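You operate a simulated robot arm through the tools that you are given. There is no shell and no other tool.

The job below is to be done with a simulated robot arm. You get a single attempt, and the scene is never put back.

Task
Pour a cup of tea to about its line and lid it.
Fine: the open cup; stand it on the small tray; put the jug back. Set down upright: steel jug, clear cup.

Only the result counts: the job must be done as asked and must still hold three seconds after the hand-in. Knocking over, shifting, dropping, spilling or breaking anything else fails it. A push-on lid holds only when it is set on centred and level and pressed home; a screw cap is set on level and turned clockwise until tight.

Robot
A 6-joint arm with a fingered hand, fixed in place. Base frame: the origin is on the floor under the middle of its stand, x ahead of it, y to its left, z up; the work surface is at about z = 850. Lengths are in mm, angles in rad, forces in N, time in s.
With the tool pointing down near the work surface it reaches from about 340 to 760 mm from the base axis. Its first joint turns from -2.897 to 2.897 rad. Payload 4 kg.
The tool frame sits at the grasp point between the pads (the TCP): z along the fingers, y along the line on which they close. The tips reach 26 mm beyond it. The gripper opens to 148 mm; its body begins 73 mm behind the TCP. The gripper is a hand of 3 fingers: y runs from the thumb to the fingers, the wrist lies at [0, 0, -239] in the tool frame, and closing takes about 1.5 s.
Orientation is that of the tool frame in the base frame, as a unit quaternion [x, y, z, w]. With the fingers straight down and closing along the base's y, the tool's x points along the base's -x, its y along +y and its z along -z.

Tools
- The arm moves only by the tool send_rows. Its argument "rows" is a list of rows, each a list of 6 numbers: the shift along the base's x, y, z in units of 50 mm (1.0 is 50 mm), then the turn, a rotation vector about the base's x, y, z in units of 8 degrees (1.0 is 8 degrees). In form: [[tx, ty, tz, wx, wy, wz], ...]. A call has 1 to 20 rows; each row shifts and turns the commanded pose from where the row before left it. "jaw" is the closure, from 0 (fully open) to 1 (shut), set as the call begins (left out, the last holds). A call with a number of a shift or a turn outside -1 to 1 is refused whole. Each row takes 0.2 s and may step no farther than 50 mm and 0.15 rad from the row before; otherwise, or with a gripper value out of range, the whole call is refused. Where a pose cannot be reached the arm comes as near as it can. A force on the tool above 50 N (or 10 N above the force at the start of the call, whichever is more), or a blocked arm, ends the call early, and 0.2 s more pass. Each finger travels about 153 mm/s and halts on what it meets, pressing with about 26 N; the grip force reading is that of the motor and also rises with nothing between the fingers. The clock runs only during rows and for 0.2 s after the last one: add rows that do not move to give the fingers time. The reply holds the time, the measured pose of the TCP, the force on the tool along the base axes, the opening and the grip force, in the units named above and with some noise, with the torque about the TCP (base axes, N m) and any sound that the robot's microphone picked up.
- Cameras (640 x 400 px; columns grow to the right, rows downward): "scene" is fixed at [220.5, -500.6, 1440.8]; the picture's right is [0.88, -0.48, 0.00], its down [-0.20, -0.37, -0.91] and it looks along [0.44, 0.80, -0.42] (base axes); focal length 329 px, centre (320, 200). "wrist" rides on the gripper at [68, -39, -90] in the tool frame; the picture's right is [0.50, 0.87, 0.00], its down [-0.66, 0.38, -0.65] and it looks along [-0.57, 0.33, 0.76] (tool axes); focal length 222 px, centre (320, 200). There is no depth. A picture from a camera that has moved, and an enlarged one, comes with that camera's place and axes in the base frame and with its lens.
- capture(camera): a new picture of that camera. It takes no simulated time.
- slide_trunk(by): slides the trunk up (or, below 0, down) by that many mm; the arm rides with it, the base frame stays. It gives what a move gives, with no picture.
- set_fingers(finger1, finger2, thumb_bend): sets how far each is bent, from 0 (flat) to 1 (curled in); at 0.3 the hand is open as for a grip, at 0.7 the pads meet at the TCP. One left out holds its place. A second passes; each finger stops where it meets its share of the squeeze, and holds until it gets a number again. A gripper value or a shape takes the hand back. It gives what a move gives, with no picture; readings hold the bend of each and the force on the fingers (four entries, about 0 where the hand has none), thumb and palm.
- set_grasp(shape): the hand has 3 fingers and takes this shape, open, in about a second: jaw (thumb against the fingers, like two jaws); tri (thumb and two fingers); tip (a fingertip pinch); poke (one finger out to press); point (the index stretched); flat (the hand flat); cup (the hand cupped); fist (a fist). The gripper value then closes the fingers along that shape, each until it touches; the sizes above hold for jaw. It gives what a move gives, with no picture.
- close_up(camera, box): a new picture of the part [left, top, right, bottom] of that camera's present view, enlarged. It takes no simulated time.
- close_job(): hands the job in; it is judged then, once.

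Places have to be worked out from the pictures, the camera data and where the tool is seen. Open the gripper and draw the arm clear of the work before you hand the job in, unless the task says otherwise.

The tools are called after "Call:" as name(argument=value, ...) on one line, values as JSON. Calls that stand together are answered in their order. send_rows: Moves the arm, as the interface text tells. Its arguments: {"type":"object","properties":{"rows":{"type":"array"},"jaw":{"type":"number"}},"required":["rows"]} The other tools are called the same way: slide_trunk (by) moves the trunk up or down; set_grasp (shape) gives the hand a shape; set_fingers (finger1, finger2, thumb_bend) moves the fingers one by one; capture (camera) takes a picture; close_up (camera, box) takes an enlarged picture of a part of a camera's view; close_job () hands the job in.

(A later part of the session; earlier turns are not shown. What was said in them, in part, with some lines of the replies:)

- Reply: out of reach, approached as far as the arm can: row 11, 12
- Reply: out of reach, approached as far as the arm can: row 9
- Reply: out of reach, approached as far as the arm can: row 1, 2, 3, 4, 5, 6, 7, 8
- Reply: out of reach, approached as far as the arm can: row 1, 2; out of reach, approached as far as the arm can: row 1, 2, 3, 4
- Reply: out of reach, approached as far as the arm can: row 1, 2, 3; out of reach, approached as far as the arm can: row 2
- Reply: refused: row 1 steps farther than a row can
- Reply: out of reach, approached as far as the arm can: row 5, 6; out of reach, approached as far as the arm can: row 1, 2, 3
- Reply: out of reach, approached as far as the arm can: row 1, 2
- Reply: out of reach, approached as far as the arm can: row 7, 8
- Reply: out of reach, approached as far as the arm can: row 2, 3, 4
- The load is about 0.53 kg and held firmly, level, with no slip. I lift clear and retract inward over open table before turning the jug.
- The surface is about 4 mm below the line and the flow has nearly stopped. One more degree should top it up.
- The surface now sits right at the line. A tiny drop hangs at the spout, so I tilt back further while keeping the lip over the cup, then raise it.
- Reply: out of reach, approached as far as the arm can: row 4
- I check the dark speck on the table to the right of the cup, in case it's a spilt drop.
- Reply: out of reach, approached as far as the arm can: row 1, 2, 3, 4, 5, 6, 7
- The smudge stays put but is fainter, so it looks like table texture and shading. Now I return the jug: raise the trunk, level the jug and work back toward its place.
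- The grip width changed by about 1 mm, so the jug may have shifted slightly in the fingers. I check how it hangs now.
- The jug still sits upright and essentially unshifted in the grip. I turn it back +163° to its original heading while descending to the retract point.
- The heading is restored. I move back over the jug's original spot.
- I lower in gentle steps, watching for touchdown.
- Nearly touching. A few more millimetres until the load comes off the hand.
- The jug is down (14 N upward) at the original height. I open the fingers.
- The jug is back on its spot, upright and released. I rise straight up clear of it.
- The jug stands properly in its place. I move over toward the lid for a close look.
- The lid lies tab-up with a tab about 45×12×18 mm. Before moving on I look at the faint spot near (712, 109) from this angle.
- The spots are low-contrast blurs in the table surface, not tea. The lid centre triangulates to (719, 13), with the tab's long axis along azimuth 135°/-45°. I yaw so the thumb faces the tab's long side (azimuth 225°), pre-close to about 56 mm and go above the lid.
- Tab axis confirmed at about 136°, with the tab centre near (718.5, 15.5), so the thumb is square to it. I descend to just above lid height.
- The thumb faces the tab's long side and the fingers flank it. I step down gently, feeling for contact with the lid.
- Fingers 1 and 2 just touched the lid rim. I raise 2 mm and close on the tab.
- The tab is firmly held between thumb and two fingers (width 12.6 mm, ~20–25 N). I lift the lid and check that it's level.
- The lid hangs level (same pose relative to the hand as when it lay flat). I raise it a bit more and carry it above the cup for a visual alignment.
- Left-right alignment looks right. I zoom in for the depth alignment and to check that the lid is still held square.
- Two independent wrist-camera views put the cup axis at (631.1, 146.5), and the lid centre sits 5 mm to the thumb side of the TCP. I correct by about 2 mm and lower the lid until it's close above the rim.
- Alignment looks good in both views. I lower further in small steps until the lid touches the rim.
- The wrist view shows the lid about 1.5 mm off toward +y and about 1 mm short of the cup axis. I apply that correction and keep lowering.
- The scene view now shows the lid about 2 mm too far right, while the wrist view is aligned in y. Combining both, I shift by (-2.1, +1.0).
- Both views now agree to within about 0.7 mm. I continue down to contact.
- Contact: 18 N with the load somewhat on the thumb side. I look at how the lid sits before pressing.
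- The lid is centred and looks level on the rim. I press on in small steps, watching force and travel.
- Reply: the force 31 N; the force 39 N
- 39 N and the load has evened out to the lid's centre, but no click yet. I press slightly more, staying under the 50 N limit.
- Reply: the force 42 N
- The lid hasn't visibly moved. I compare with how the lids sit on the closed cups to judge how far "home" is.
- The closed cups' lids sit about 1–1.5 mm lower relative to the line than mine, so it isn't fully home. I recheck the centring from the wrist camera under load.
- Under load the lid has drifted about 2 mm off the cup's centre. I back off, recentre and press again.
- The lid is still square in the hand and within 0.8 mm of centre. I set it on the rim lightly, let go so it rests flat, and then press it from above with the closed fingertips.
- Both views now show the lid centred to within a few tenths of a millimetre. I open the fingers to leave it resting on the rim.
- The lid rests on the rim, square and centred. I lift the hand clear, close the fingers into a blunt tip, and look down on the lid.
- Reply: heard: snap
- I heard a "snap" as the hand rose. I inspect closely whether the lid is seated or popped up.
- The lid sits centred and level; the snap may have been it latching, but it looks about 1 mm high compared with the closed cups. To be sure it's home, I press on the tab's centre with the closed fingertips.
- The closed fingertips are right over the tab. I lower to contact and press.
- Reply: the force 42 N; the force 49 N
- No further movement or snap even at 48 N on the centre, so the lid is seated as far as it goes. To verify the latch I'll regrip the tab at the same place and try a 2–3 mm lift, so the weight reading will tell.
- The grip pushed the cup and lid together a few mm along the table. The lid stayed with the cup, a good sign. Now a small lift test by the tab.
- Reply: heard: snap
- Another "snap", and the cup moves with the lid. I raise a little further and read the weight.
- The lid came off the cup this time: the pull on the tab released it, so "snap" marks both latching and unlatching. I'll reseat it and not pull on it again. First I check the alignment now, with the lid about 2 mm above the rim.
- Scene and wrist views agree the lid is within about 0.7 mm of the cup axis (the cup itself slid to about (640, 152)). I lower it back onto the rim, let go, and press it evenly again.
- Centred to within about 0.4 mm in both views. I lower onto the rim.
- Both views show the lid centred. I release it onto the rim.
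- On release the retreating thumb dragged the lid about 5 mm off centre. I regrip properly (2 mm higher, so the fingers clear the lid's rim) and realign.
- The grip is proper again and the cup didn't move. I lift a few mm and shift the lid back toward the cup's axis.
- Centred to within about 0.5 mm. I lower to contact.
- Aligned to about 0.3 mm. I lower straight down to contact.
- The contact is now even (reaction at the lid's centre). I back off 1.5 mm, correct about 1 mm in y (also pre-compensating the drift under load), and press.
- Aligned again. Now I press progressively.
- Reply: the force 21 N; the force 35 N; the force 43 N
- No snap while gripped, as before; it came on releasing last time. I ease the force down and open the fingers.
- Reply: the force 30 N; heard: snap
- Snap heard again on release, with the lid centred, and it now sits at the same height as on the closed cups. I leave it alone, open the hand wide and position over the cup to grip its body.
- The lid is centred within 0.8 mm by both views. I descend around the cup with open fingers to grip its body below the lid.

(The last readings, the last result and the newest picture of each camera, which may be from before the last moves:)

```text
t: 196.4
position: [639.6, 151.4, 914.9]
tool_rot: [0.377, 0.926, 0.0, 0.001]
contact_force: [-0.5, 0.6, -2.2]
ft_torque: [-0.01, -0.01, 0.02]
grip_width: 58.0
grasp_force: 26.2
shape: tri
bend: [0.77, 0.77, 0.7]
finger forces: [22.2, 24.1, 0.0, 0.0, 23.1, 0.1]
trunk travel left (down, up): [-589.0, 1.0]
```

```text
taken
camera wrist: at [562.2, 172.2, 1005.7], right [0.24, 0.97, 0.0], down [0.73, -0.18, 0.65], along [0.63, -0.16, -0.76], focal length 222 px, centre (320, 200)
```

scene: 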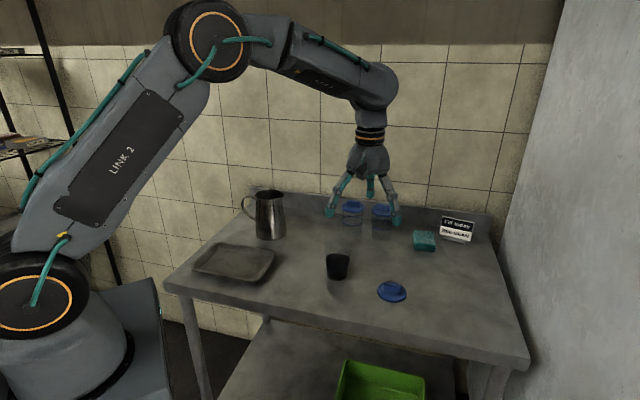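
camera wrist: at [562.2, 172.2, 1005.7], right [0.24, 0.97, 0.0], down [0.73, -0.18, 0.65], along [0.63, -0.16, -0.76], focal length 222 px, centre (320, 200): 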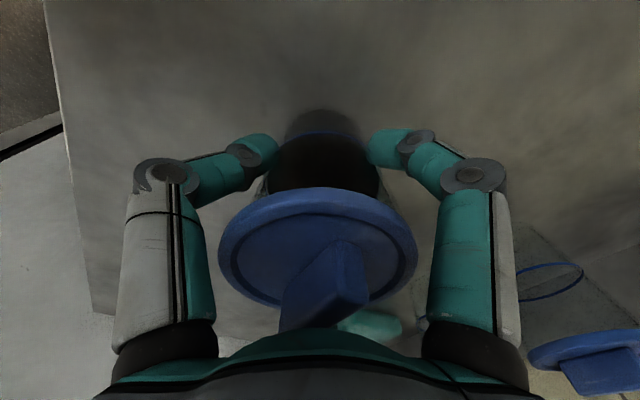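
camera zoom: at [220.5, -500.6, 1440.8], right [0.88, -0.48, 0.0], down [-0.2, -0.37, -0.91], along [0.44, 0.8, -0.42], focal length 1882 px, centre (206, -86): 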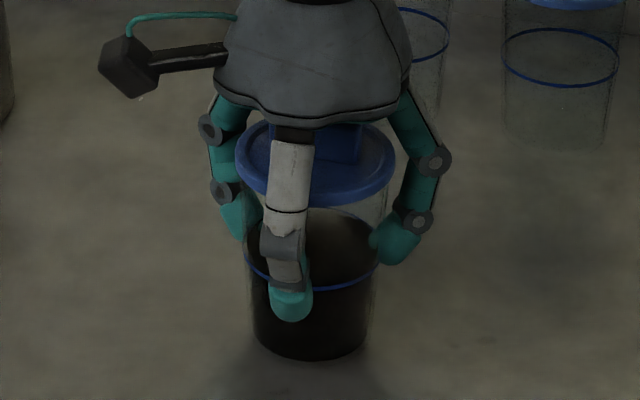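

The cup body is gripped evenly (22–24 N each), with the fingers clear of the lid. I lift slowly.

Call:
send_rows(rows=[[0, 0, 0.04, 0, 0, 0], [0, 0, 0.1, 0, 0, 0], [0, 0, 0.15, 0, 0, 0], [0, 0, 0.2, 0, 0, 0], [0, 0, 0.1, 0, 0, 0], [0, 0, 0, 0, 0, 0]], jaw=0.9)

Call:
close_up(camera="scene", box=[300, 205, 380, 285])

```text
t: 197.8
position: [637.9, 152.9, 947.0]
tool_rot: [0.376, 0.927, -0.001, 0.0]
contact_force: [-0.2, 0.4, -2.0]
ft_torque: [0.01, -0.01, 0.01]
grip_width: 56.8
grasp_force: 26.4
shape: tri
bend: [0.77, 0.77, 0.7]
finger forces: [22.5, 24.1, 0.1, 0.0, 23.3, 0.0]
trunk travel left (down, up): [-589.0, 1.0]
```

```text
5.00 times, centred on (340, 245) of scene
camera zoom: at [220.5, -500.6, 1440.8], right [0.88, -0.48, 0.0], down [-0.2, -0.37, -0.91], along [0.44, 0.8, -0.42], focal length 1647 px, centre (220, -25)
```

zoom: 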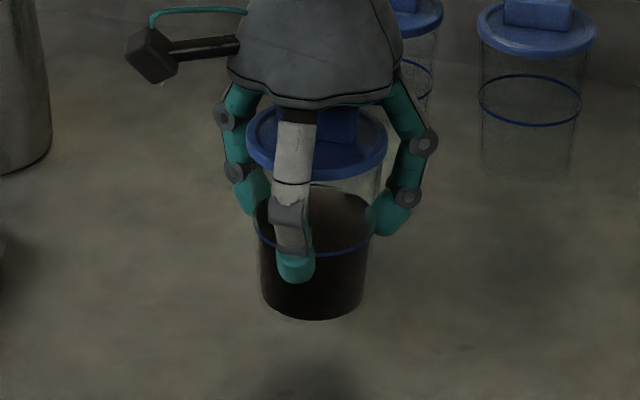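

The cup is lifted and upright. I look closely at the tray to plan the placement.

Call:
send_rows(rows=[[0, 0, 0.2, 0, 0, 0], [0, 0, 0.3, 0, 0, 0], [0, 0, 0.3, 0, 0, 0], [0, 0, 0.3, 0, 0, 0], [0, 0, 0.2, 0, 0, 0], [0, 0, 0, 0, 0, 0]])

Call:
close_up(camera="scene", box=[180, 230, 290, 300])

Call:
capture(camera="wrist")

Call:
capture(camera="scene")

```text
t: 199.2
position: [636.9, 153.7, 1012.2]
tool_rot: [0.375, 0.927, 0.0, 0.0]
contact_force: [-0.1, -0.1, -2.2]
ft_torque: [0.01, 0.02, 0.0]
grip_width: 56.7
grasp_force: 25.8
shape: tri
bend: [0.77, 0.77, 0.7]
finger forces: [22.6, 24.2, 0.1, 0.0, 23.1, 0.1]
trunk travel left (down, up): [-589.0, 1.0]
```

```text
5.71 times, centred on (235, 265) of scene
camera zoom: at [220.5, -500.6, 1440.8], right [0.88, -0.48, 0.0], down [-0.2, -0.37, -0.91], along [0.44, 0.8, -0.42], focal length 1882 px, centre (806, -171)
```

zoom: 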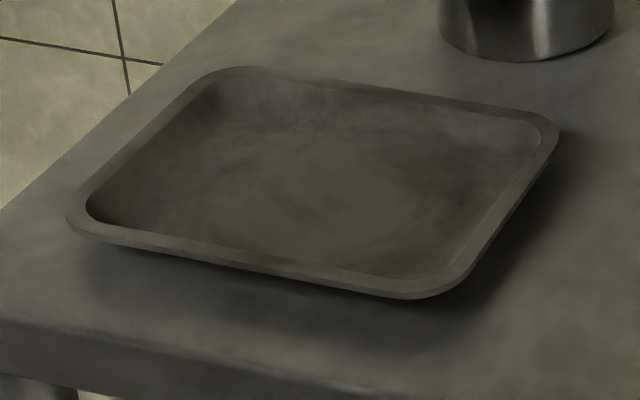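

```text
taken
camera wrist: at [561.6, 172.2, 1101.1], right [0.24, 0.97, 0.0], down [0.73, -0.18, 0.65], along [0.63, -0.16, -0.76], focal length 222 px, centre (320, 200)
```

wrist: 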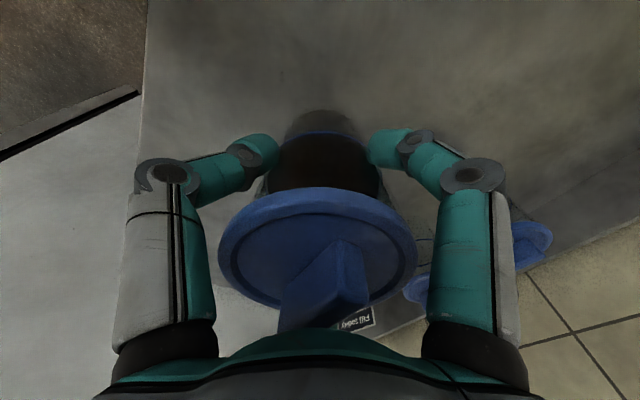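

```text
taken
```

scene: 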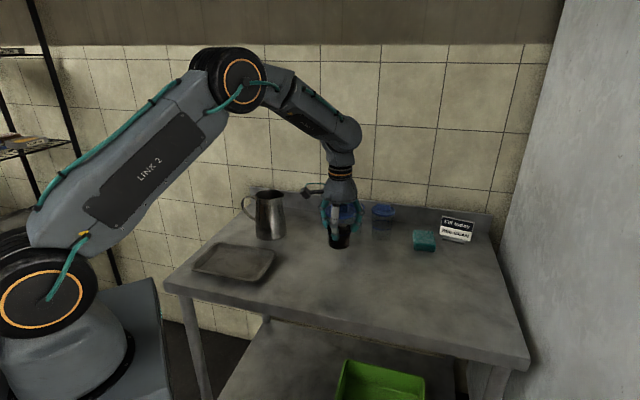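

The tray centre computes to about (391, 340), with its sides along ±45°. I carry the cup there at a safe height.

Call:
send_rows(rows=[[-0.2, 0.15, 0, 0, 0, 0], [-0.45, 0.34, 0, 0, 0, 0], [-0.55, 0.415, 0, 0, 0, 0], [-0.6, 0.45, 0, 0, 0, 0], [-0.6, 0.45, 0, 0, 0, 0], [-0.6, 0.45, 0, 0, 0, 0], [-0.6, 0.45, 0, 0, 0, 0], [-0.55, 0.415, 0, 0, 0, 0], [-0.45, 0.36, 0, 0, 0, 0], [-0.3, 0.24, 0, 0, 0, 0], [0, 0, 0, 0, 0, 0]])

Call:
capture(camera="scene")

Call:
capture(camera="wrist")

```text
t: 201.6
position: [390.8, 336.1, 1010.4]
tool_rot: [0.376, 0.927, -0.001, 0.0]
contact_force: [-1.0, 0.1, -2.8]
ft_torque: [-0.01, -0.01, 0.01]
grip_width: 56.6
grasp_force: 26.0
shape: tri
bend: [0.77, 0.77, 0.7]
finger forces: [22.5, 24.3, 0.0, 0.0, 23.0, 0.0]
trunk travel left (down, up): [-589.0, 1.0]
```

```text
taken
```

scene: 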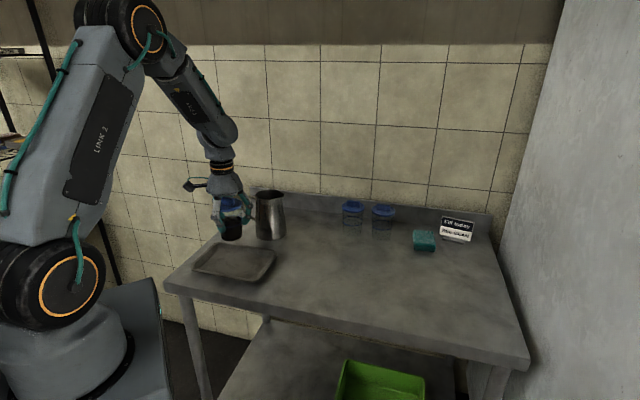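

```text
taken
camera wrist: at [314.8, 356.7, 1100.5], right [0.24, 0.97, 0.0], down [0.73, -0.18, 0.65], along [0.63, -0.16, -0.76], focal length 222 px, centre (320, 200)
```

wrist: 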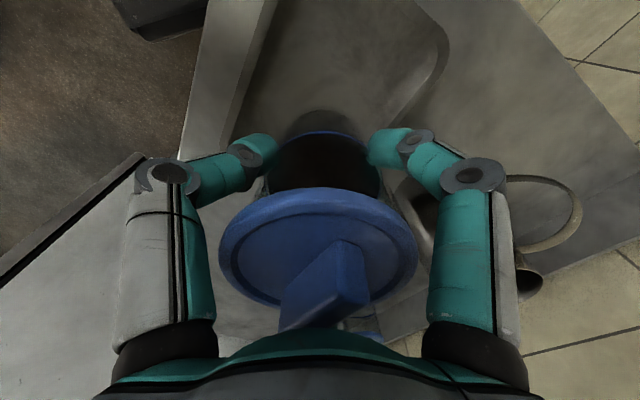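

The cup is above the tray. I lower it, first to just above the tray rim.

Call:
send_rows(rows=[[0, 0.02, -0.2, 0, 0, 0], [0, 0.02, -0.3, 0, 0, 0], [0, 0, -0.3, 0, 0, 0], [0, 0, -0.3, 0, 0, 0], [0, 0, -0.2, 0, 0, 0], [0, 0, 0, 0, 0, 0]])

Call:
close_up(camera="scene", box=[180, 190, 300, 290])

```text
t: 203.0
position: [391.9, 339.8, 947.0]
tool_rot: [0.376, 0.927, 0.0, 0.0]
contact_force: [0.7, 0.1, -1.8]
ft_torque: [-0.02, 0.03, 0.02]
grip_width: 57.0
grasp_force: 25.7
shape: tri
bend: [0.77, 0.77, 0.7]
finger forces: [22.5, 24.2, 0.0, 0.1, 22.9, 0.0]
trunk travel left (down, up): [-589.0, 1.0]
```

```text
4.00 times, centred on (240, 240) of scene
camera zoom: at [220.5, -500.6, 1440.8], right [0.88, -0.48, 0.0], down [-0.2, -0.37, -0.91], along [0.44, 0.8, -0.42], focal length 1318 px, centre (640, 40)
```

zoom: 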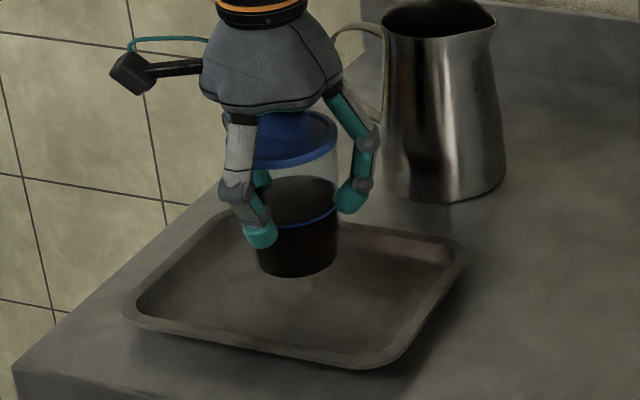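

Well centred over the tray and clear of the jug. I lower the rest in small steps to touchdown.

Call:
send_rows(rows=[[0, 0, -0.15, 0, 0, 0], [0, 0, -0.15, 0, 0, 0], [0, 0, -0.1, 0, 0, 0], [0, 0, 0, 0, 0, 0]])

Call:
send_rows(rows=[[0, 0, -0.04, 0, 0, 0], [0, 0, 0, 0, 0, 0]])

Call:
send_rows(rows=[[0, 0, -0.03, 0, 0, 0], [0, 0, 0, 0, 0, 0]])

```text
t: 204.0
position: [393.2, 339.4, 927.2]
tool_rot: [0.377, 0.926, 0.0, 0.0]
contact_force: [0.5, -0.1, -2.5]
ft_torque: [0.03, 0.01, -0.01]
grip_width: 57.0
grasp_force: 25.8
shape: tri
bend: [0.77, 0.77, 0.7]
finger forces: [22.5, 24.2, 0.1, 0.0, 23.0, 0.1]
trunk travel left (down, up): [-589.0, 1.0]
```

```text
t: 204.6
position: [393.8, 340.4, 924.9]
tool_rot: [0.377, 0.926, -0.001, -0.001]
contact_force: [0.2, -0.4, -1.5]
ft_torque: [0.0, 0.0, 0.0]
grip_width: 56.6
grasp_force: 26.4
shape: tri
bend: [0.77, 0.77, 0.7]
finger forces: [22.4, 24.3, 0.0, 0.0, 23.0, 0.0]
trunk travel left (down, up): [-589.0, 1.0]
```

```text
t: 205.2
position: [392.9, 342.1, 922.4]
tool_rot: [0.377, 0.926, -0.001, 0.0]
contact_force: [0.5, 0.2, -1.0]
ft_torque: [0.01, -0.01, 0.04]
grip_width: 57.0
grasp_force: 26.1
shape: tri
bend: [0.77, 0.77, 0.7]
finger forces: [22.5, 24.2, 0.0, 0.1, 23.0, 0.0]
trunk travel left (down, up): [-589.0, 1.0]
```

Call:
send_rows(rows=[[0, 0, -0.02, 0, 0, 0], [0, 0, 0, 0, 0, 0]])

Call:
send_rows(rows=[[0, 0, -0.02, 0, 0, 0], [0, 0, 0, 0, 0, 0]])

Call:
send_rows(rows=[[0, 0, -0.02, 0, 0, 0], [0, 0, 0, 0, 0, 0]])

Call:
close_up(camera="scene", box=[200, 210, 280, 280])

```text
t: 205.8
position: [392.9, 341.0, 922.9]
tool_rot: [0.376, 0.927, 0.0, 0.0]
contact_force: [-1.1, -0.2, -2.3]
ft_torque: [-0.01, -0.01, -0.02]
grip_width: 56.6
grasp_force: 26.3
shape: tri
bend: [0.77, 0.77, 0.7]
finger forces: [22.5, 24.4, 0.0, 0.0, 23.0, 0.0]
trunk travel left (down, up): [-589.0, 1.0]
```

```text
t: 206.4
position: [392.9, 340.5, 922.0]
tool_rot: [0.376, 0.927, 0.0, 0.0]
contact_force: [1.1, -0.2, -2.7]
ft_torque: [0.02, 0.02, -0.01]
grip_width: 56.7
grasp_force: 26.1
shape: tri
bend: [0.77, 0.77, 0.7]
finger forces: [22.4, 24.3, 0.0, 0.0, 22.9, 0.0]
trunk travel left (down, up): [-589.0, 1.0]
```

```text
t: 207.0
position: [393.3, 340.2, 920.0]
tool_rot: [0.376, 0.927, -0.001, -0.001]
contact_force: [0.2, 0.2, -1.4]
ft_torque: [0.01, 0.0, -0.02]
grip_width: 56.8
grasp_force: 26.1
shape: tri
bend: [0.77, 0.77, 0.7]
finger forces: [22.5, 24.3, 0.0, 0.1, 23.0, 0.1]
trunk travel left (down, up): [-589.0, 1.0]
```

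```text
5.71 times, centred on (240, 245) of scene
camera zoom: at [220.5, -500.6, 1440.8], right [0.88, -0.48, 0.0], down [-0.2, -0.37, -0.91], along [0.44, 0.8, -0.42], focal length 1882 px, centre (777, -57)
```

zoom: 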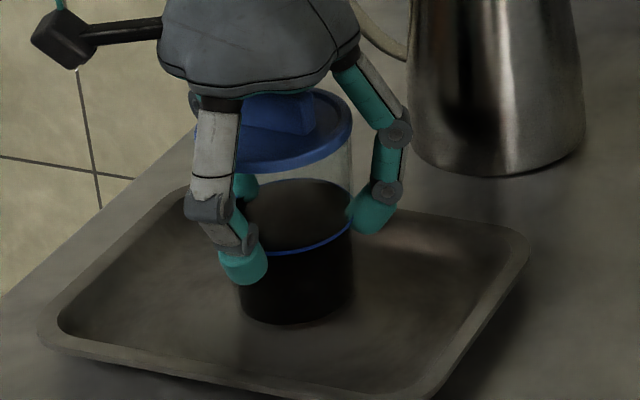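

Call:
send_rows(rows=[[0, 0, -0.025, 0, 0, 0], [0, 0, 0, 0, 0, 0]])

Call:
send_rows(rows=[[0, 0, -0.025, 0, 0, 0], [0, 0, 0, 0, 0, 0]])

Call:
send_rows(rows=[[0, 0, -0.02, 0, 0, 0], [0, 0, 0, 0, 0, 0]])

```text
t: 207.6
position: [392.5, 339.3, 919.7]
tool_rot: [0.376, 0.927, -0.001, 0.0]
contact_force: [0.3, 0.0, 2.1]
ft_torque: [-0.04, -0.01, 0.04]
grip_width: 56.9
grasp_force: 26.2
shape: tri
bend: [0.77, 0.77, 0.7]
finger forces: [23.0, 25.1, 0.1, 0.1, 23.5, 0.0]
trunk travel left (down, up): [-589.0, 1.0]
```

```text
t: 208.2
position: [392.7, 341.2, 918.1]
tool_rot: [0.376, 0.927, 0.001, 0.0]
contact_force: [1.4, -0.7, 12.7]
ft_torque: [-0.06, 0.0, 0.07]
grip_width: 56.8
grasp_force: 25.7
shape: tri
bend: [0.77, 0.77, 0.7]
finger forces: [23.6, 26.0, 0.1, 0.0, 25.0, 0.0]
trunk travel left (down, up): [-589.0, 1.0]
```

```text
t: 208.8
position: [393.1, 339.6, 918.1]
tool_rot: [0.375, 0.927, 0.002, 0.0]
contact_force: [1.7, 0.5, 23.0]
ft_torque: [0.01, -0.09, 0.04]
grip_width: 57.3
grasp_force: 26.3
shape: tri
bend: [0.77, 0.77, 0.69]
finger forces: [25.2, 27.8, 0.1, 0.0, 26.0, 0.0]
trunk travel left (down, up): [-589.0, 1.0]
```

Touchdown on the tray floor. I ease off and open the fingers.

Call:
send_rows(rows=[[0, 0, 0.025, 0, 0, 0], [0, 0, 0, 0, 0, 0]])

Call:
send_rows(rows=[[0, 0, 0, 0, 0, 0], [0, 0, 0, 0, 0, 0], [0, 0, 0, 0, 0, 0], [0, 0, 0, 0, 0, 0], [0, 0, 0, 0, 0, 0]], jaw=0.0)

Call:
close_up(camera="scene", box=[200, 205, 280, 275])

Call:
capture(camera="wrist")

```text
t: 209.4
position: [391.2, 339.3, 919.2]
tool_rot: [0.375, 0.927, 0.0, 0.0]
contact_force: [4.0, -1.4, 17.2]
ft_torque: [-0.02, -0.17, 0.06]
grip_width: 57.3
grasp_force: 25.9
shape: tri
bend: [0.77, 0.77, 0.69]
finger forces: [24.6, 28.6, 0.0, 0.1, 25.3, 0.0]
trunk travel left (down, up): [-589.0, 1.0]
```

```text
t: 210.6
position: [391.3, 339.7, 918.1]
tool_rot: [0.377, 0.926, 0.001, 0.001]
contact_force: [-0.8, 0.2, -0.8]
ft_torque: [0.02, 0.01, 0.02]
grip_width: 148.0
grasp_force: 0.0
shape: tri
bend: [0.3, 0.3, 0.3]
finger forces: [0.0, 0.0, 0.0, 0.0, 0.0, 0.0]
trunk travel left (down, up): [-589.0, 1.0]
```

```text
5.71 times, centred on (240, 240) of scene
camera zoom: at [220.5, -500.6, 1440.8], right [0.88, -0.48, 0.0], down [-0.2, -0.37, -0.91], along [0.44, 0.8, -0.42], focal length 1882 px, centre (777, -29)
```

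zoom: 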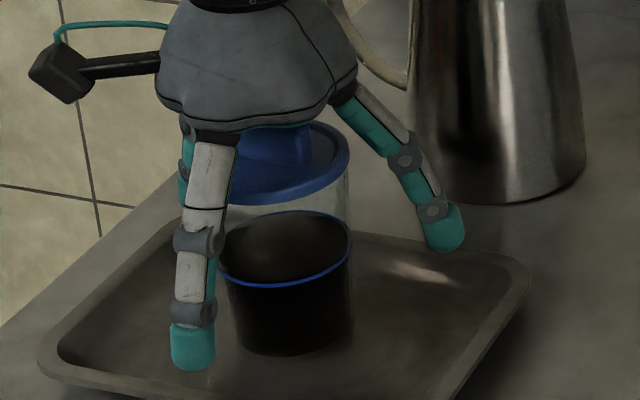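

```text
taken
camera wrist: at [316.3, 360.3, 1007.5], right [0.24, 0.97, 0.0], down [0.73, -0.18, 0.65], along [0.63, -0.16, -0.76], focal length 222 px, centre (320, 200)
```

wrist: 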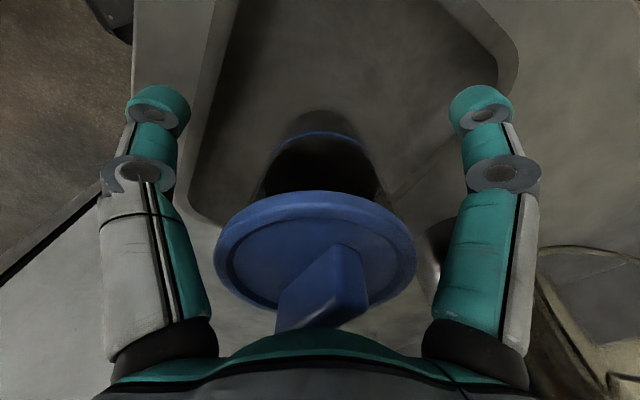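

The cup stands on the tray, released. I rise straight up clear of it.

Call:
send_rows(rows=[[0, 0, 0.2, 0, 0, 0], [0, 0, 0.4, 0, 0, 0], [0, 0, 0.6, 0, 0, 0], [0, 0, 0.7, 0, 0, 0], [0, 0, 0.7, 0, 0, 0], [0, 0, 0.6, 0, 0, 0], [0, 0, 0.3, 0, 0, 0], [0, 0, 0, 0, 0, 0]])

Call:
close_up(camera="scene", box=[195, 205, 285, 285])

Call:
capture(camera="wrist")

Call:
capture(camera="scene")

```text
t: 212.4
position: [392.9, 339.3, 1092.7]
tool_rot: [0.375, 0.927, 0.0, 0.0]
contact_force: [0.0, 0.0, 0.3]
ft_torque: [0.02, -0.04, -0.02]
grip_width: 148.2
grasp_force: 0.1
shape: tri
bend: [0.3, 0.3, 0.3]
finger forces: [0.1, 0.1, 0.0, 0.0, 0.0, 0.0]
trunk travel left (down, up): [-589.0, 1.0]
```

```text
5.00 times, centred on (240, 245) of scene
camera zoom: at [220.5, -500.6, 1440.8], right [0.88, -0.48, 0.0], down [-0.2, -0.37, -0.91], along [0.44, 0.8, -0.42], focal length 1647 px, centre (720, -25)
```

zoom: 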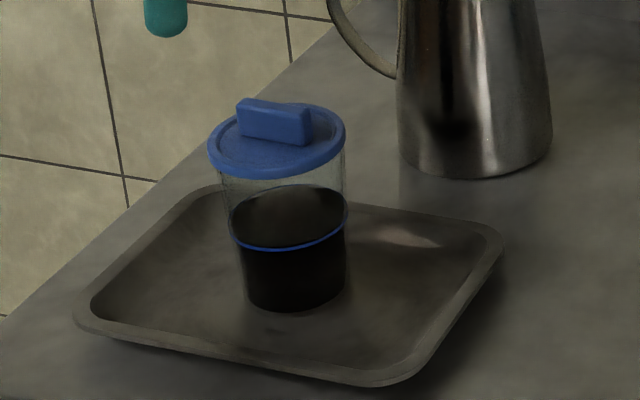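

```text
taken
camera wrist: at [317.2, 359.3, 1182.4], right [0.24, 0.97, 0.0], down [0.73, -0.18, 0.65], along [0.63, -0.16, -0.76], focal length 222 px, centre (320, 200)
```

wrist: 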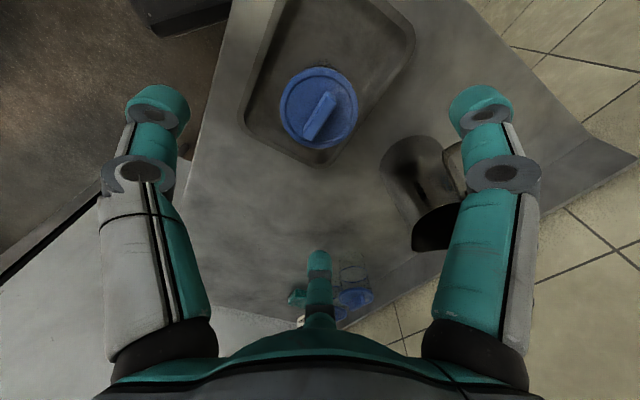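

```text
taken
```

scene: 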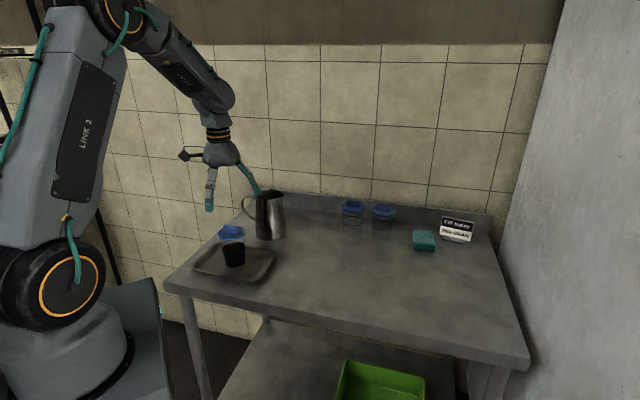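

The cup stands upright on the tray. I inspect the lid seating at high magnification from both cameras.

Call:
close_up(camera="scene", box=[214, 218, 252, 268])

Call:
close_up(camera="scene", box=[214, 220, 248, 248])

Call:
close_up(camera="wrist", box=[265, 50, 375, 160])

```text
8.00 times, centred on (233, 243) of scene
camera zoom: at [220.5, -500.6, 1440.8], right [0.88, -0.48, 0.0], down [-0.2, -0.37, -0.91], along [0.44, 0.8, -0.42], focal length 2635 px, centre (1016, -144)
```

zoom: 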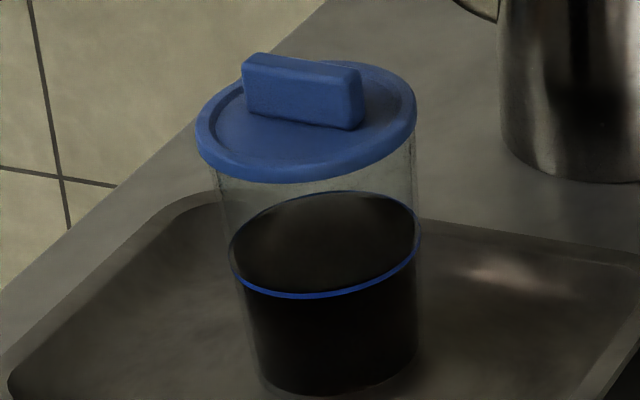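

```text
14.29 times, centred on (231, 234) of scene
camera zoom: at [220.5, -500.6, 1440.8], right [0.88, -0.48, 0.0], down [-0.2, -0.37, -0.91], along [0.44, 0.8, -0.42], focal length 4706 px, centre (1591, -286)
```

zoom: 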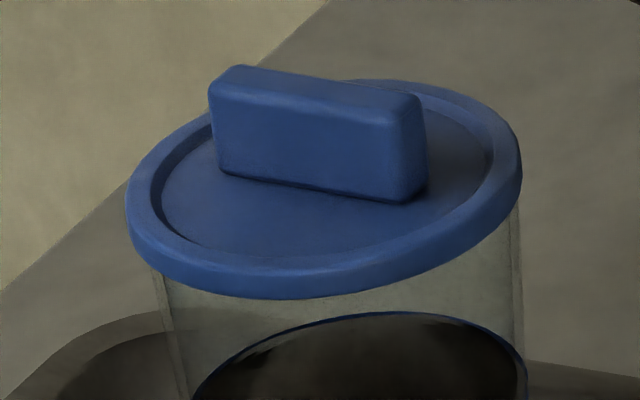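

```text
3.64 times, centred on (320, 105) of wrist
camera zoom: at [317.2, 359.3, 1182.4], right [0.24, 0.97, 0.0], down [0.73, -0.18, 0.65], along [0.63, -0.16, -0.76], focal length 808 px, centre (320, 546)
```

zoom: 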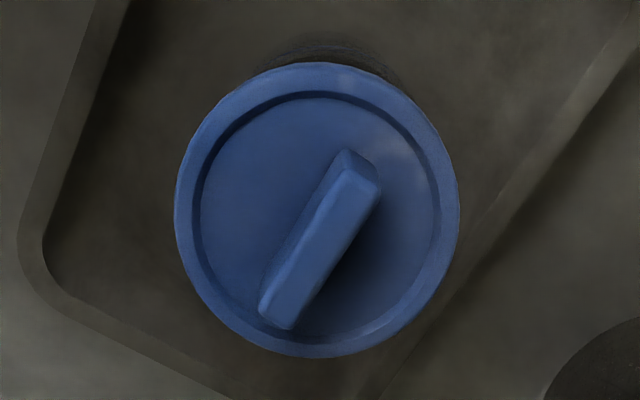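

Call:
close_up(camera="wrist", box=[285, 45, 355, 95])

```text
8.00 times, centred on (320, 70) of wrist
camera zoom: at [317.2, 359.3, 1182.4], right [0.24, 0.97, 0.0], down [0.73, -0.18, 0.65], along [0.63, -0.16, -0.76], focal length 1777 px, centre (320, 1240)
```

zoom: 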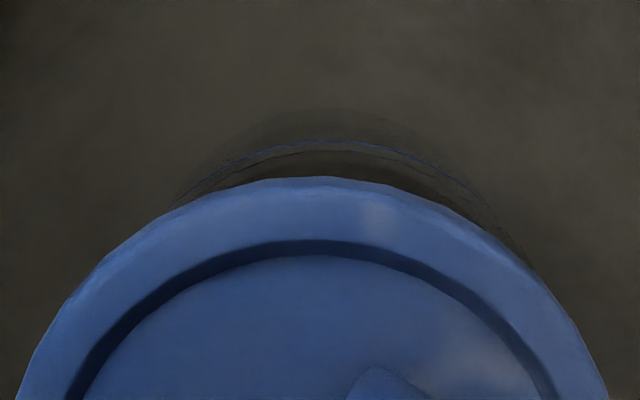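

The lid sits well; my measurements suggest an offset of at most 1–3 mm. To make sure it's fully home, I give it one central press here with the closed fingertips on the tab.

Call:
send_rows(rows=[[-0.04, 0.01, 0, 0, 0, 0], [0, 0, 0, 0, 0, 0], [0, 0, 0, 0, 0, 0], [0, 0, 0, 0, 0, 0], [0, 0, 0, 0, 0, 0], [0, 0, 0, 0, 0, 0], [0, 0, 0, 0, 0, 0]], jaw=1.0)

Call:
send_rows(rows=[[0, 0, -0.4, 0, 0, 0], [0, 0, -0.5, 0, 0, 0], [0, 0, -0.35, 0, 0, 0], [0, 0, 0, 0, 0, 0]])

Call:
close_up(camera="scene", box=[200, 190, 270, 270])

Call:
capture(camera="wrist")

```text
t: 214.0
position: [391.5, 340.6, 1091.9]
tool_rot: [0.377, 0.926, 0.0, 0.0]
contact_force: [0.5, -0.4, 0.2]
ft_torque: [-0.01, -0.01, 0.01]
grip_width: 0.1
grasp_force: 26.5
shape: tri
bend: [0.7, 0.7, 0.7]
finger forces: [0.0, 0.0, 0.1, 0.1, 0.0, 0.0]
trunk travel left (down, up): [-589.0, 1.0]
```

```text
t: 215.0
position: [391.0, 340.5, 1030.5]
tool_rot: [0.376, 0.927, 0.0, -0.001]
contact_force: [0.4, 0.4, 0.3]
ft_torque: [0.02, -0.02, 0.02]
grip_width: 0.0
grasp_force: 26.0
shape: tri
bend: [0.7, 0.7, 0.7]
finger forces: [0.0, 0.0, 0.1, 0.0, 0.0, 0.0]
trunk travel left (down, up): [-589.0, 1.0]
```

```text
5.00 times, centred on (235, 230) of scene
camera zoom: at [220.5, -500.6, 1440.8], right [0.88, -0.48, 0.0], down [-0.2, -0.37, -0.91], along [0.44, 0.8, -0.42], focal length 1647 px, centre (745, 50)
```

zoom: 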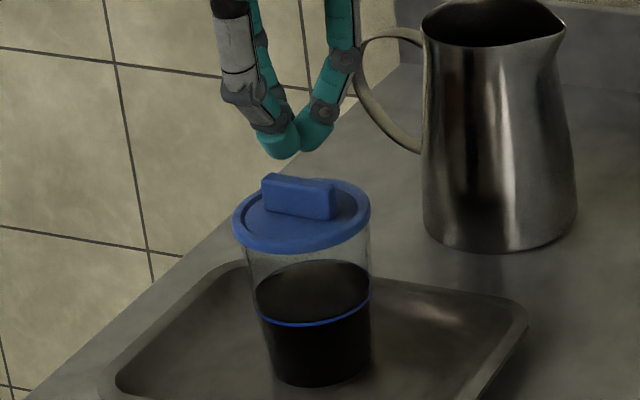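

```text
taken
camera wrist: at [315.9, 360.0, 1119.8], right [0.24, 0.97, 0.0], down [0.73, -0.18, 0.65], along [0.63, -0.16, -0.76], focal length 222 px, centre (320, 200)
```

wrist: 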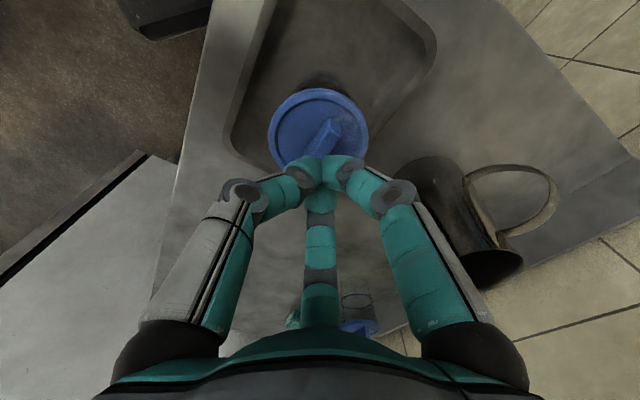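

Call:
send_rows(rows=[[0, 0, -0.2, 0, 0, 0], [0, 0, -0.12, 0, 0, 0], [0, 0, 0, 0, 0, 0]])

Call:
send_rows(rows=[[0, 0, -0.06, 0, 0, 0], [0, 0, 0, 0, 0, 0]])

Call:
send_rows(rows=[[0, 0, -0.04, 0, 0, 0], [0, 0, 0, 0, 0, 0]])

```text
t: 215.8
position: [391.1, 339.9, 1014.2]
tool_rot: [0.376, 0.927, -0.001, 0.001]
contact_force: [0.2, 0.7, 0.0]
ft_torque: [0.02, 0.01, 0.01]
grip_width: 0.0
grasp_force: 26.6
shape: tri
bend: [0.7, 0.7, 0.7]
finger forces: [0.0, 0.1, 0.1, 0.1, 0.0, 0.0]
trunk travel left (down, up): [-589.0, 1.0]
```

```text
t: 216.4
position: [391.3, 339.8, 1012.1]
tool_rot: [0.375, 0.927, 0.001, 0.0]
contact_force: [-0.8, 0.4, 4.7]
ft_torque: [0.02, -0.02, -0.02]
grip_width: 0.2
grasp_force: 25.9
shape: tri
bend: [0.7, 0.7, 0.7]
finger forces: [0.0, 0.1, 0.0, 0.0, 0.0, 0.0]
trunk travel left (down, up): [-589.0, 1.0]
```

```text
t: 217.0
position: [392.0, 340.5, 1011.0]
tool_rot: [0.376, 0.927, 0.002, 0.002]
contact_force: [3.3, 1.9, 31.9]
ft_torque: [0.13, -0.08, 0.01]
grip_width: 0.1
grasp_force: 26.2
shape: tri
bend: [0.7, 0.7, 0.7]
finger forces: [0.1, 0.0, 0.0, 0.1, 0.1, 0.1]
trunk travel left (down, up): [-589.0, 1.0]
```

Call:
send_rows(rows=[[0, 0, -0.015, 0, 0, 0], [0, 0, 0, 0, 0, 0], [0, 0, 0, 0, 0, 0]])

Call:
close_up(camera="scene", box=[214, 220, 248, 248])

Call:
close_up(camera="scene", box=[214, 218, 252, 268])

```text
t: 217.8
position: [391.8, 341.4, 1010.7]
tool_rot: [0.377, 0.926, 0.003, 0.002]
contact_force: [-2.0, -2.2, 19.0]
ft_torque: [0.04, 0.02, -0.01]
grip_width: 0.0
grasp_force: 26.2
shape: tri
bend: [0.7, 0.7, 0.7]
finger forces: [0.0, 0.0, 0.0, 0.1, 0.1, 0.1]
trunk travel left (down, up): [-589.0, 1.0]
stopped in row 3: the force on the tool passed its limit at 50 N (the readings are from after the stop); the commanded pose is now the measured one
```

```text
14.29 times, centred on (231, 234) of scene
camera zoom: at [220.5, -500.6, 1440.8], right [0.88, -0.48, 0.0], down [-0.2, -0.37, -0.91], along [0.44, 0.8, -0.42], focal length 4706 px, centre (1591, -286)
```

zoom: 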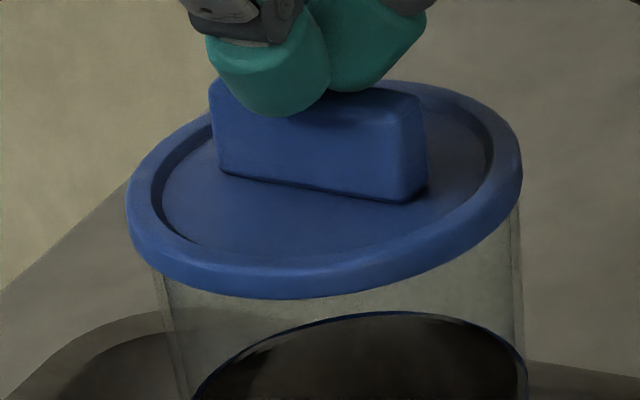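

```text
8.00 times, centred on (233, 243) of scene
camera zoom: at [220.5, -500.6, 1440.8], right [0.88, -0.48, 0.0], down [-0.2, -0.37, -0.91], along [0.44, 0.8, -0.42], focal length 2635 px, centre (1016, -144)
```

zoom: 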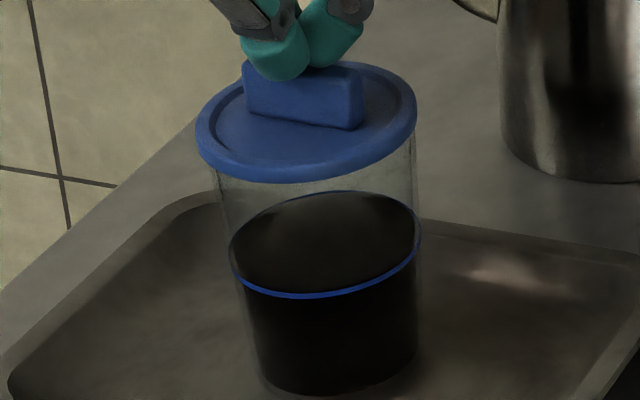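

The lid didn't budge at 50 N and no snap sounded, so it's seated home. I rise off it.

Call:
send_rows(rows=[[0, 0, 0.1, 0, 0, 0], [0, 0, 0.4, 0, 0, 0], [0, 0, 0.6, 0, 0, 0], [0, 0, 0.6, 0, 0, 0], [0, 0, 0, 0, 0, 0]])

Call:
close_up(camera="scene", box=[214, 220, 248, 248])

Call:
close_up(camera="scene", box=[214, 218, 252, 268])

```text
t: 219.0
position: [392.4, 340.9, 1094.3]
tool_rot: [0.376, 0.927, 0.002, 0.001]
contact_force: [0.1, -0.1, -0.5]
ft_torque: [0.01, -0.02, 0.0]
grip_width: 0.0
grasp_force: 26.0
shape: tri
bend: [0.7, 0.7, 0.7]
finger forces: [0.0, 0.0, 0.0, 0.0, 0.1, 0.0]
trunk travel left (down, up): [-589.0, 1.0]
```

```text
14.29 times, centred on (231, 234) of scene
camera zoom: at [220.5, -500.6, 1440.8], right [0.88, -0.48, 0.0], down [-0.2, -0.37, -0.91], along [0.44, 0.8, -0.42], focal length 4706 px, centre (1591, -286)
```

zoom: 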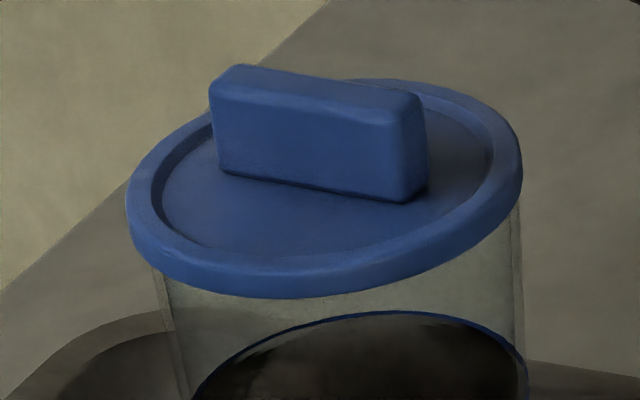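

```text
8.00 times, centred on (233, 243) of scene
camera zoom: at [220.5, -500.6, 1440.8], right [0.88, -0.48, 0.0], down [-0.2, -0.37, -0.91], along [0.44, 0.8, -0.42], focal length 2635 px, centre (1016, -144)
```

zoom: 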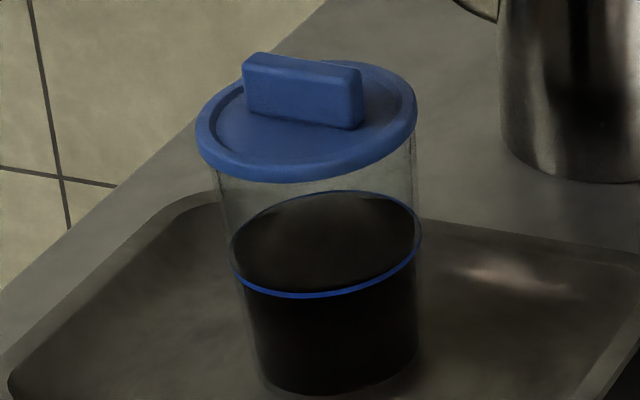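

Lid unchanged: level, seated at the same height as on the closed cups. I open the hand and draw the arm well clear.

Call:
send_rows(rows=[[0, 0, 0.5, 0, 0, 0], [0, 0, 0.8, 0, 0, 0], [0, -0.2, 0.8, 0, 0, 0], [-0.1, -0.5, 0.6, 0, 0, 0], [-0.1, -0.6, 0.5, 0, 0, 0], [-0.1, -0.6, 0.4, 0, 0, 0], [-0.1, -0.5, 0.2, 0, 0, 0], [0, 0, 0, 0, 0, 0]], jaw=0.0)

Call:
capture(camera="scene")

Call:
close_up(camera="scene", box=[160, 170, 320, 300])

Call:
close_up(camera="scene", box=[300, 180, 500, 310])

Call:
capture(camera="wrist")

```text
t: 220.8
position: [370.2, 219.1, 1282.7]
tool_rot: [0.375, 0.927, 0.002, 0.001]
contact_force: [0.3, -0.2, -0.2]
ft_torque: [0.02, -0.04, -0.02]
grip_width: 148.1
grasp_force: 0.2
shape: tri
bend: [0.3, 0.3, 0.3]
finger forces: [0.1, 0.0, 0.0, 0.1, 0.0, 0.0]
trunk travel left (down, up): [-589.0, 1.0]
```

```text
taken
```

scene: 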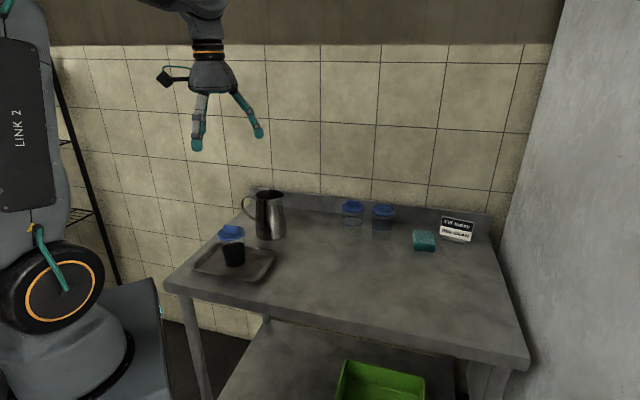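

```text
3.08 times, centred on (240, 235) of scene
camera zoom: at [220.5, -500.6, 1440.8], right [0.88, -0.48, 0.0], down [-0.2, -0.37, -0.91], along [0.44, 0.8, -0.42], focal length 1014 px, centre (566, 92)
```

zoom: 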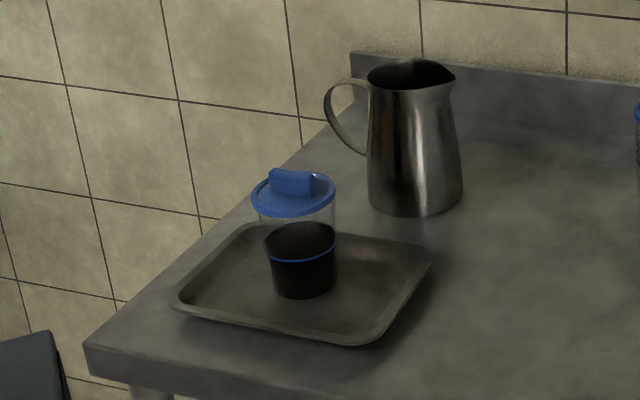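

```text
3.08 times, centred on (400, 245) of scene
camera zoom: at [220.5, -500.6, 1440.8], right [0.88, -0.48, 0.0], down [-0.2, -0.37, -0.91], along [0.44, 0.8, -0.42], focal length 1014 px, centre (74, 62)
```

zoom: 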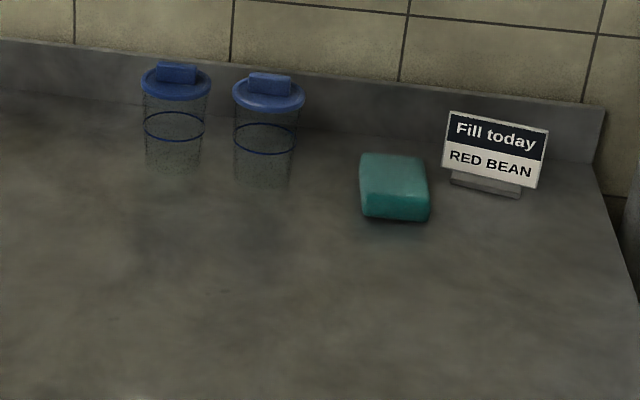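

```text
taken
camera wrist: at [294.6, 238.7, 1372.3], right [0.24, 0.97, 0.0], down [0.73, -0.19, 0.66], along [0.64, -0.16, -0.76], focal length 222 px, centre (320, 200)
```

wrist: 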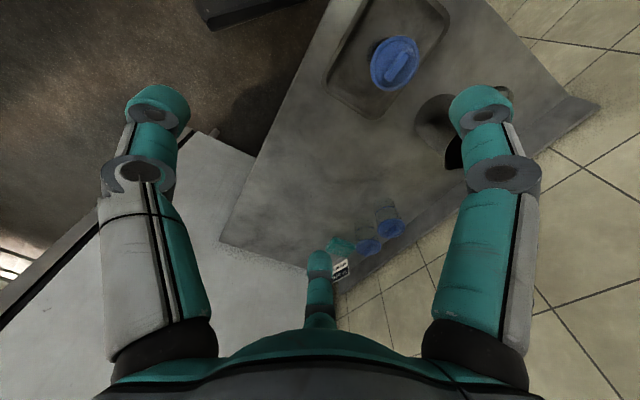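

Everything stands as intended. Before handing in, I take one lower side view of the cup with the wrist camera from the left, to double-check the lid's level and centring without touching anything.

Call:
send_rows(rows=[[-0.45, 0.45, -0.1, 0, 0, 0], [-0.5, 0.5, -0.2, 0, 0, 0], [-0.5, 0.5, -0.3, 0, 0, 0], [-0.5, 0.5, -0.3, 0, 0, 0], [-0.5, 0.5, -0.3, 0, 0, 0], [-0.5, 0.5, -0.3, 0, 0, 0], [-0.5, 0.45, -0.3, 0, 0, 0], [0, 0, 0, 0, 0, 0]])

Call:
capture(camera="wrist")

```text
t: 222.6
position: [199.0, 391.0, 1191.2]
tool_rot: [0.377, 0.926, 0.003, 0.0]
contact_force: [0.0, 0.3, 0.6]
ft_torque: [0.01, 0.02, -0.02]
grip_width: 148.0
grasp_force: 0.1
shape: tri
bend: [0.3, 0.3, 0.3]
finger forces: [0.0, 0.0, 0.0, 0.1, 0.0, 0.0]
trunk travel left (down, up): [-589.0, 1.0]
```

```text
taken
camera wrist: at [122.8, 410.0, 1280.5], right [0.24, 0.97, 0.0], down [0.73, -0.19, 0.66], along [0.64, -0.16, -0.76], focal length 222 px, centre (320, 200)
```

wrist: 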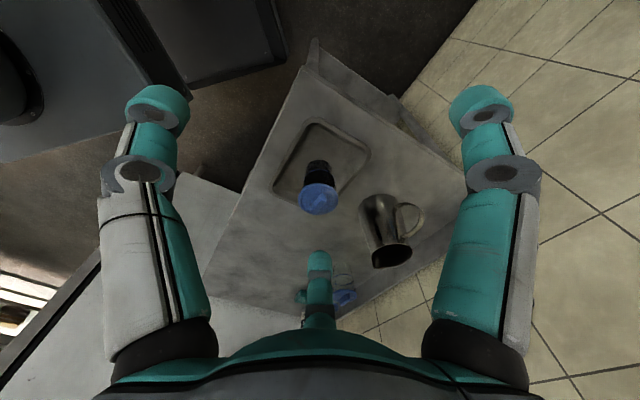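

Call:
send_rows(rows=[[0, 0, -0.6, -0.2, -0.78, 0], [0, 0, -0.6, -0.2, -0.78, 0], [0, 0, -0.6, -0.2, -0.78, 0], [0, 0, -0.6, -0.2, -0.78, 0], [0, 0, -0.4, 0, 0, 0], [0, 0, 0, 0, 0, 0]])

Call:
capture(camera="wrist")

Call:
capture(camera="scene")

```text
t: 224.0
position: [199.2, 391.1, 1054.1]
tool_rot: [0.365, 0.903, 0.032, 0.223]
contact_force: [0.2, -0.3, -0.1]
ft_torque: [0.0, 0.03, -0.01]
grip_width: 148.0
grasp_force: 0.0
shape: tri
bend: [0.3, 0.3, 0.3]
finger forces: [0.1, 0.0, 0.0, 0.0, 0.0, 0.0]
trunk travel left (down, up): [-589.0, 1.0]
```

```text
taken
camera wrist: at [94.0, 418.0, 1099.8], right [0.24, 0.97, 0.0], down [0.38, -0.1, 0.92], along [0.89, -0.22, -0.39], focal length 222 px, centre (320, 200)
```

wrist: 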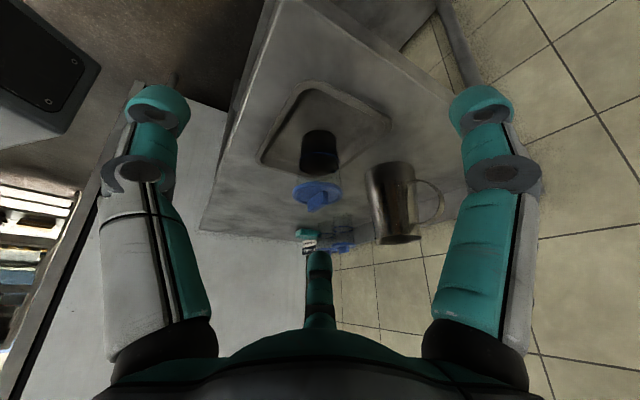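

```text
taken
```

scene: 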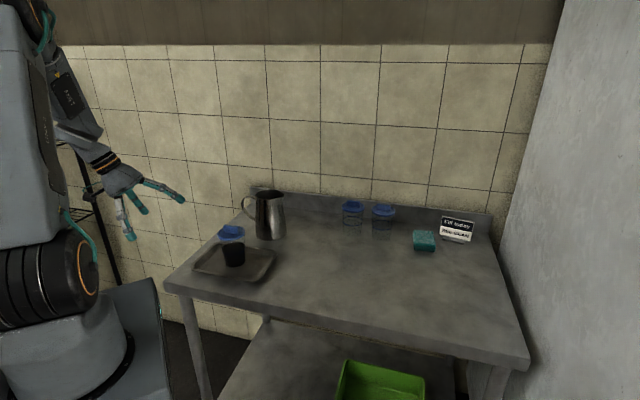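

Now I zoom in on the lid from this side angle (the image is upside down, so the lid appears below the cup).

Call:
close_up(camera="wrist", box=[285, 120, 355, 220])

Call:
close_up(camera="wrist", box=[288, 165, 348, 215])

```text
4.00 times, centred on (320, 170) of wrist
camera zoom: at [94.0, 418.0, 1099.8], right [0.24, 0.97, 0.0], down [0.38, -0.1, 0.92], along [0.89, -0.22, -0.39], focal length 888 px, centre (320, 320)
```

zoom: 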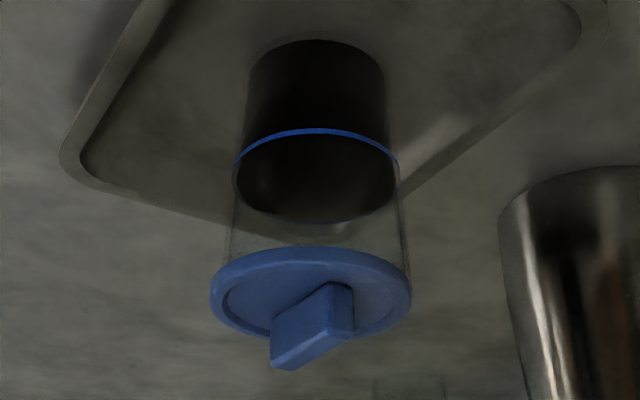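

```text
8.00 times, centred on (318, 190) of wrist
camera zoom: at [94.0, 418.0, 1099.8], right [0.24, 0.97, 0.0], down [0.38, -0.1, 0.92], along [0.89, -0.22, -0.39], focal length 1777 px, centre (336, 280)
```

zoom: 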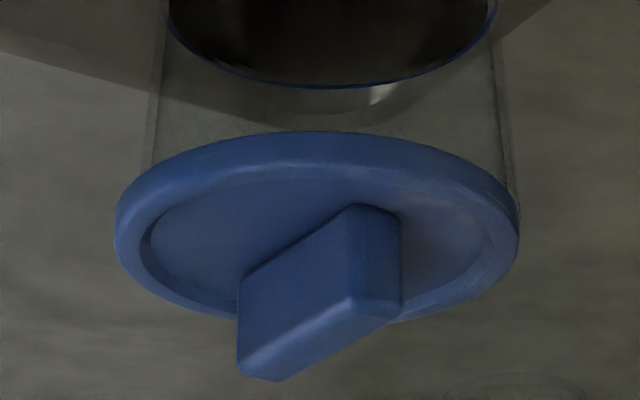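

The side view confirms the lid is level and fully seated on the rim, with only a slight offset (~2 mm), and it hasn't moved since it snapped on. I withdraw the arm to a clear pose.

Call:
send_rows(rows=[[0, 0, 0.6, 0, 0, 0], [0, 0, 0.6, 0.2, 0.78, 0], [0, 0, 0.6, 0.2, 0.78, 0], [0.2, -0.2, 0.6, 0.2, 0.78, 0], [0.4, -0.4, 0.6, 0.2, 0.78, 0], [0.5, -0.5, 0.5, 0, 0, 0], [0.5, -0.5, 0.4, 0, 0, 0], [0.5, -0.5, 0.3, 0, 0, 0], [0.5, -0.5, 0.2, 0, 0, 0], [0, 0, 0, 0, 0, 0]])

Call:
capture(camera="scene")

Call:
close_up(camera="scene", box=[180, 170, 320, 290])

```text
t: 226.2
position: [333.9, 256.8, 1271.8]
tool_rot: [0.376, 0.927, 0.002, 0.001]
contact_force: [0.4, -0.4, 0.6]
ft_torque: [0.02, -0.01, -0.04]
grip_width: 148.2
grasp_force: 0.1
shape: tri
bend: [0.3, 0.3, 0.3]
finger forces: [0.1, 0.1, 0.1, 0.0, 0.0, 0.0]
trunk travel left (down, up): [-589.0, 1.0]
```

```text
taken
```

scene: 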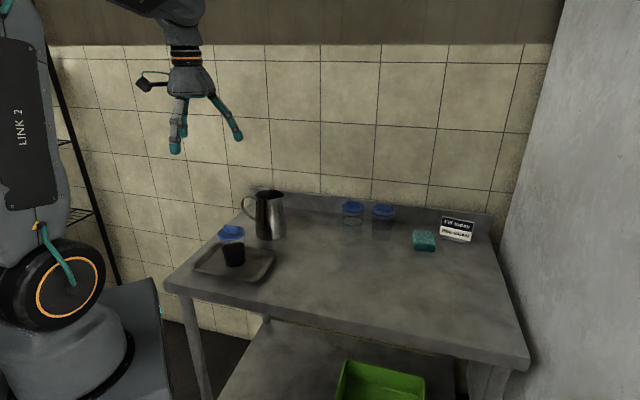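

```text
3.33 times, centred on (250, 230) of scene
camera zoom: at [220.5, -500.6, 1440.8], right [0.88, -0.48, 0.0], down [-0.2, -0.37, -0.91], along [0.44, 0.8, -0.42], focal length 1098 px, centre (553, 100)
```

zoom: 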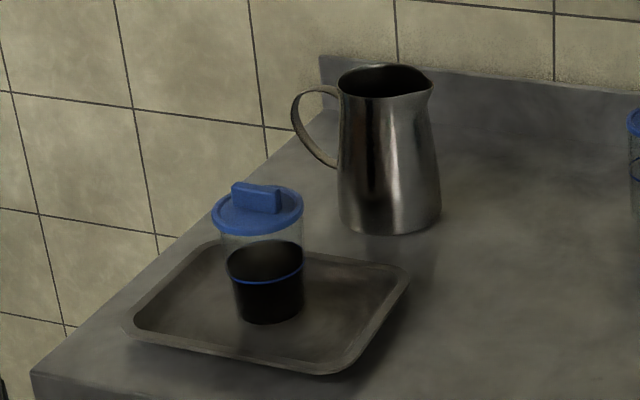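

The jug is upright on its original spot. The cup is filled to its line, lidded and standing on the tray. Nothing else has moved, and the arm is open and clear, so I hand the job in.

Call:
close_job()

```text
The job is handed in.
```

I've handed the job in. The cup is poured to within about 1 mm of its line, lidded and standing upright on the tray. The jug is upright, back within a couple of mm of where it started. The closed cups, sponge, sign and tray are where they were, and the arm is open and clear.

Three things are less certain:

- **Lid:** it sits level and at the same height as the lids on the closed cups, but about 2–3 mm off centre. A first seating came off when I tested it by lifting the tab, so I reseated it. It snapped again on that release, and a 50 N press afterwards didn't move it. I didn't repeat the pull test, so I'm relying on the snap and that press to say it holds.
- **Possible drip:** two faint dark spots on the table, near where the jug was held during the pour, could be small drips. They are blurry and I judged them to be marks in the surface, but I hadn't looked at that area closely before pouring.
- **Cup moved before placing:** during that lift test the open cup slid about 9 mm along the table. Nothing spilled.
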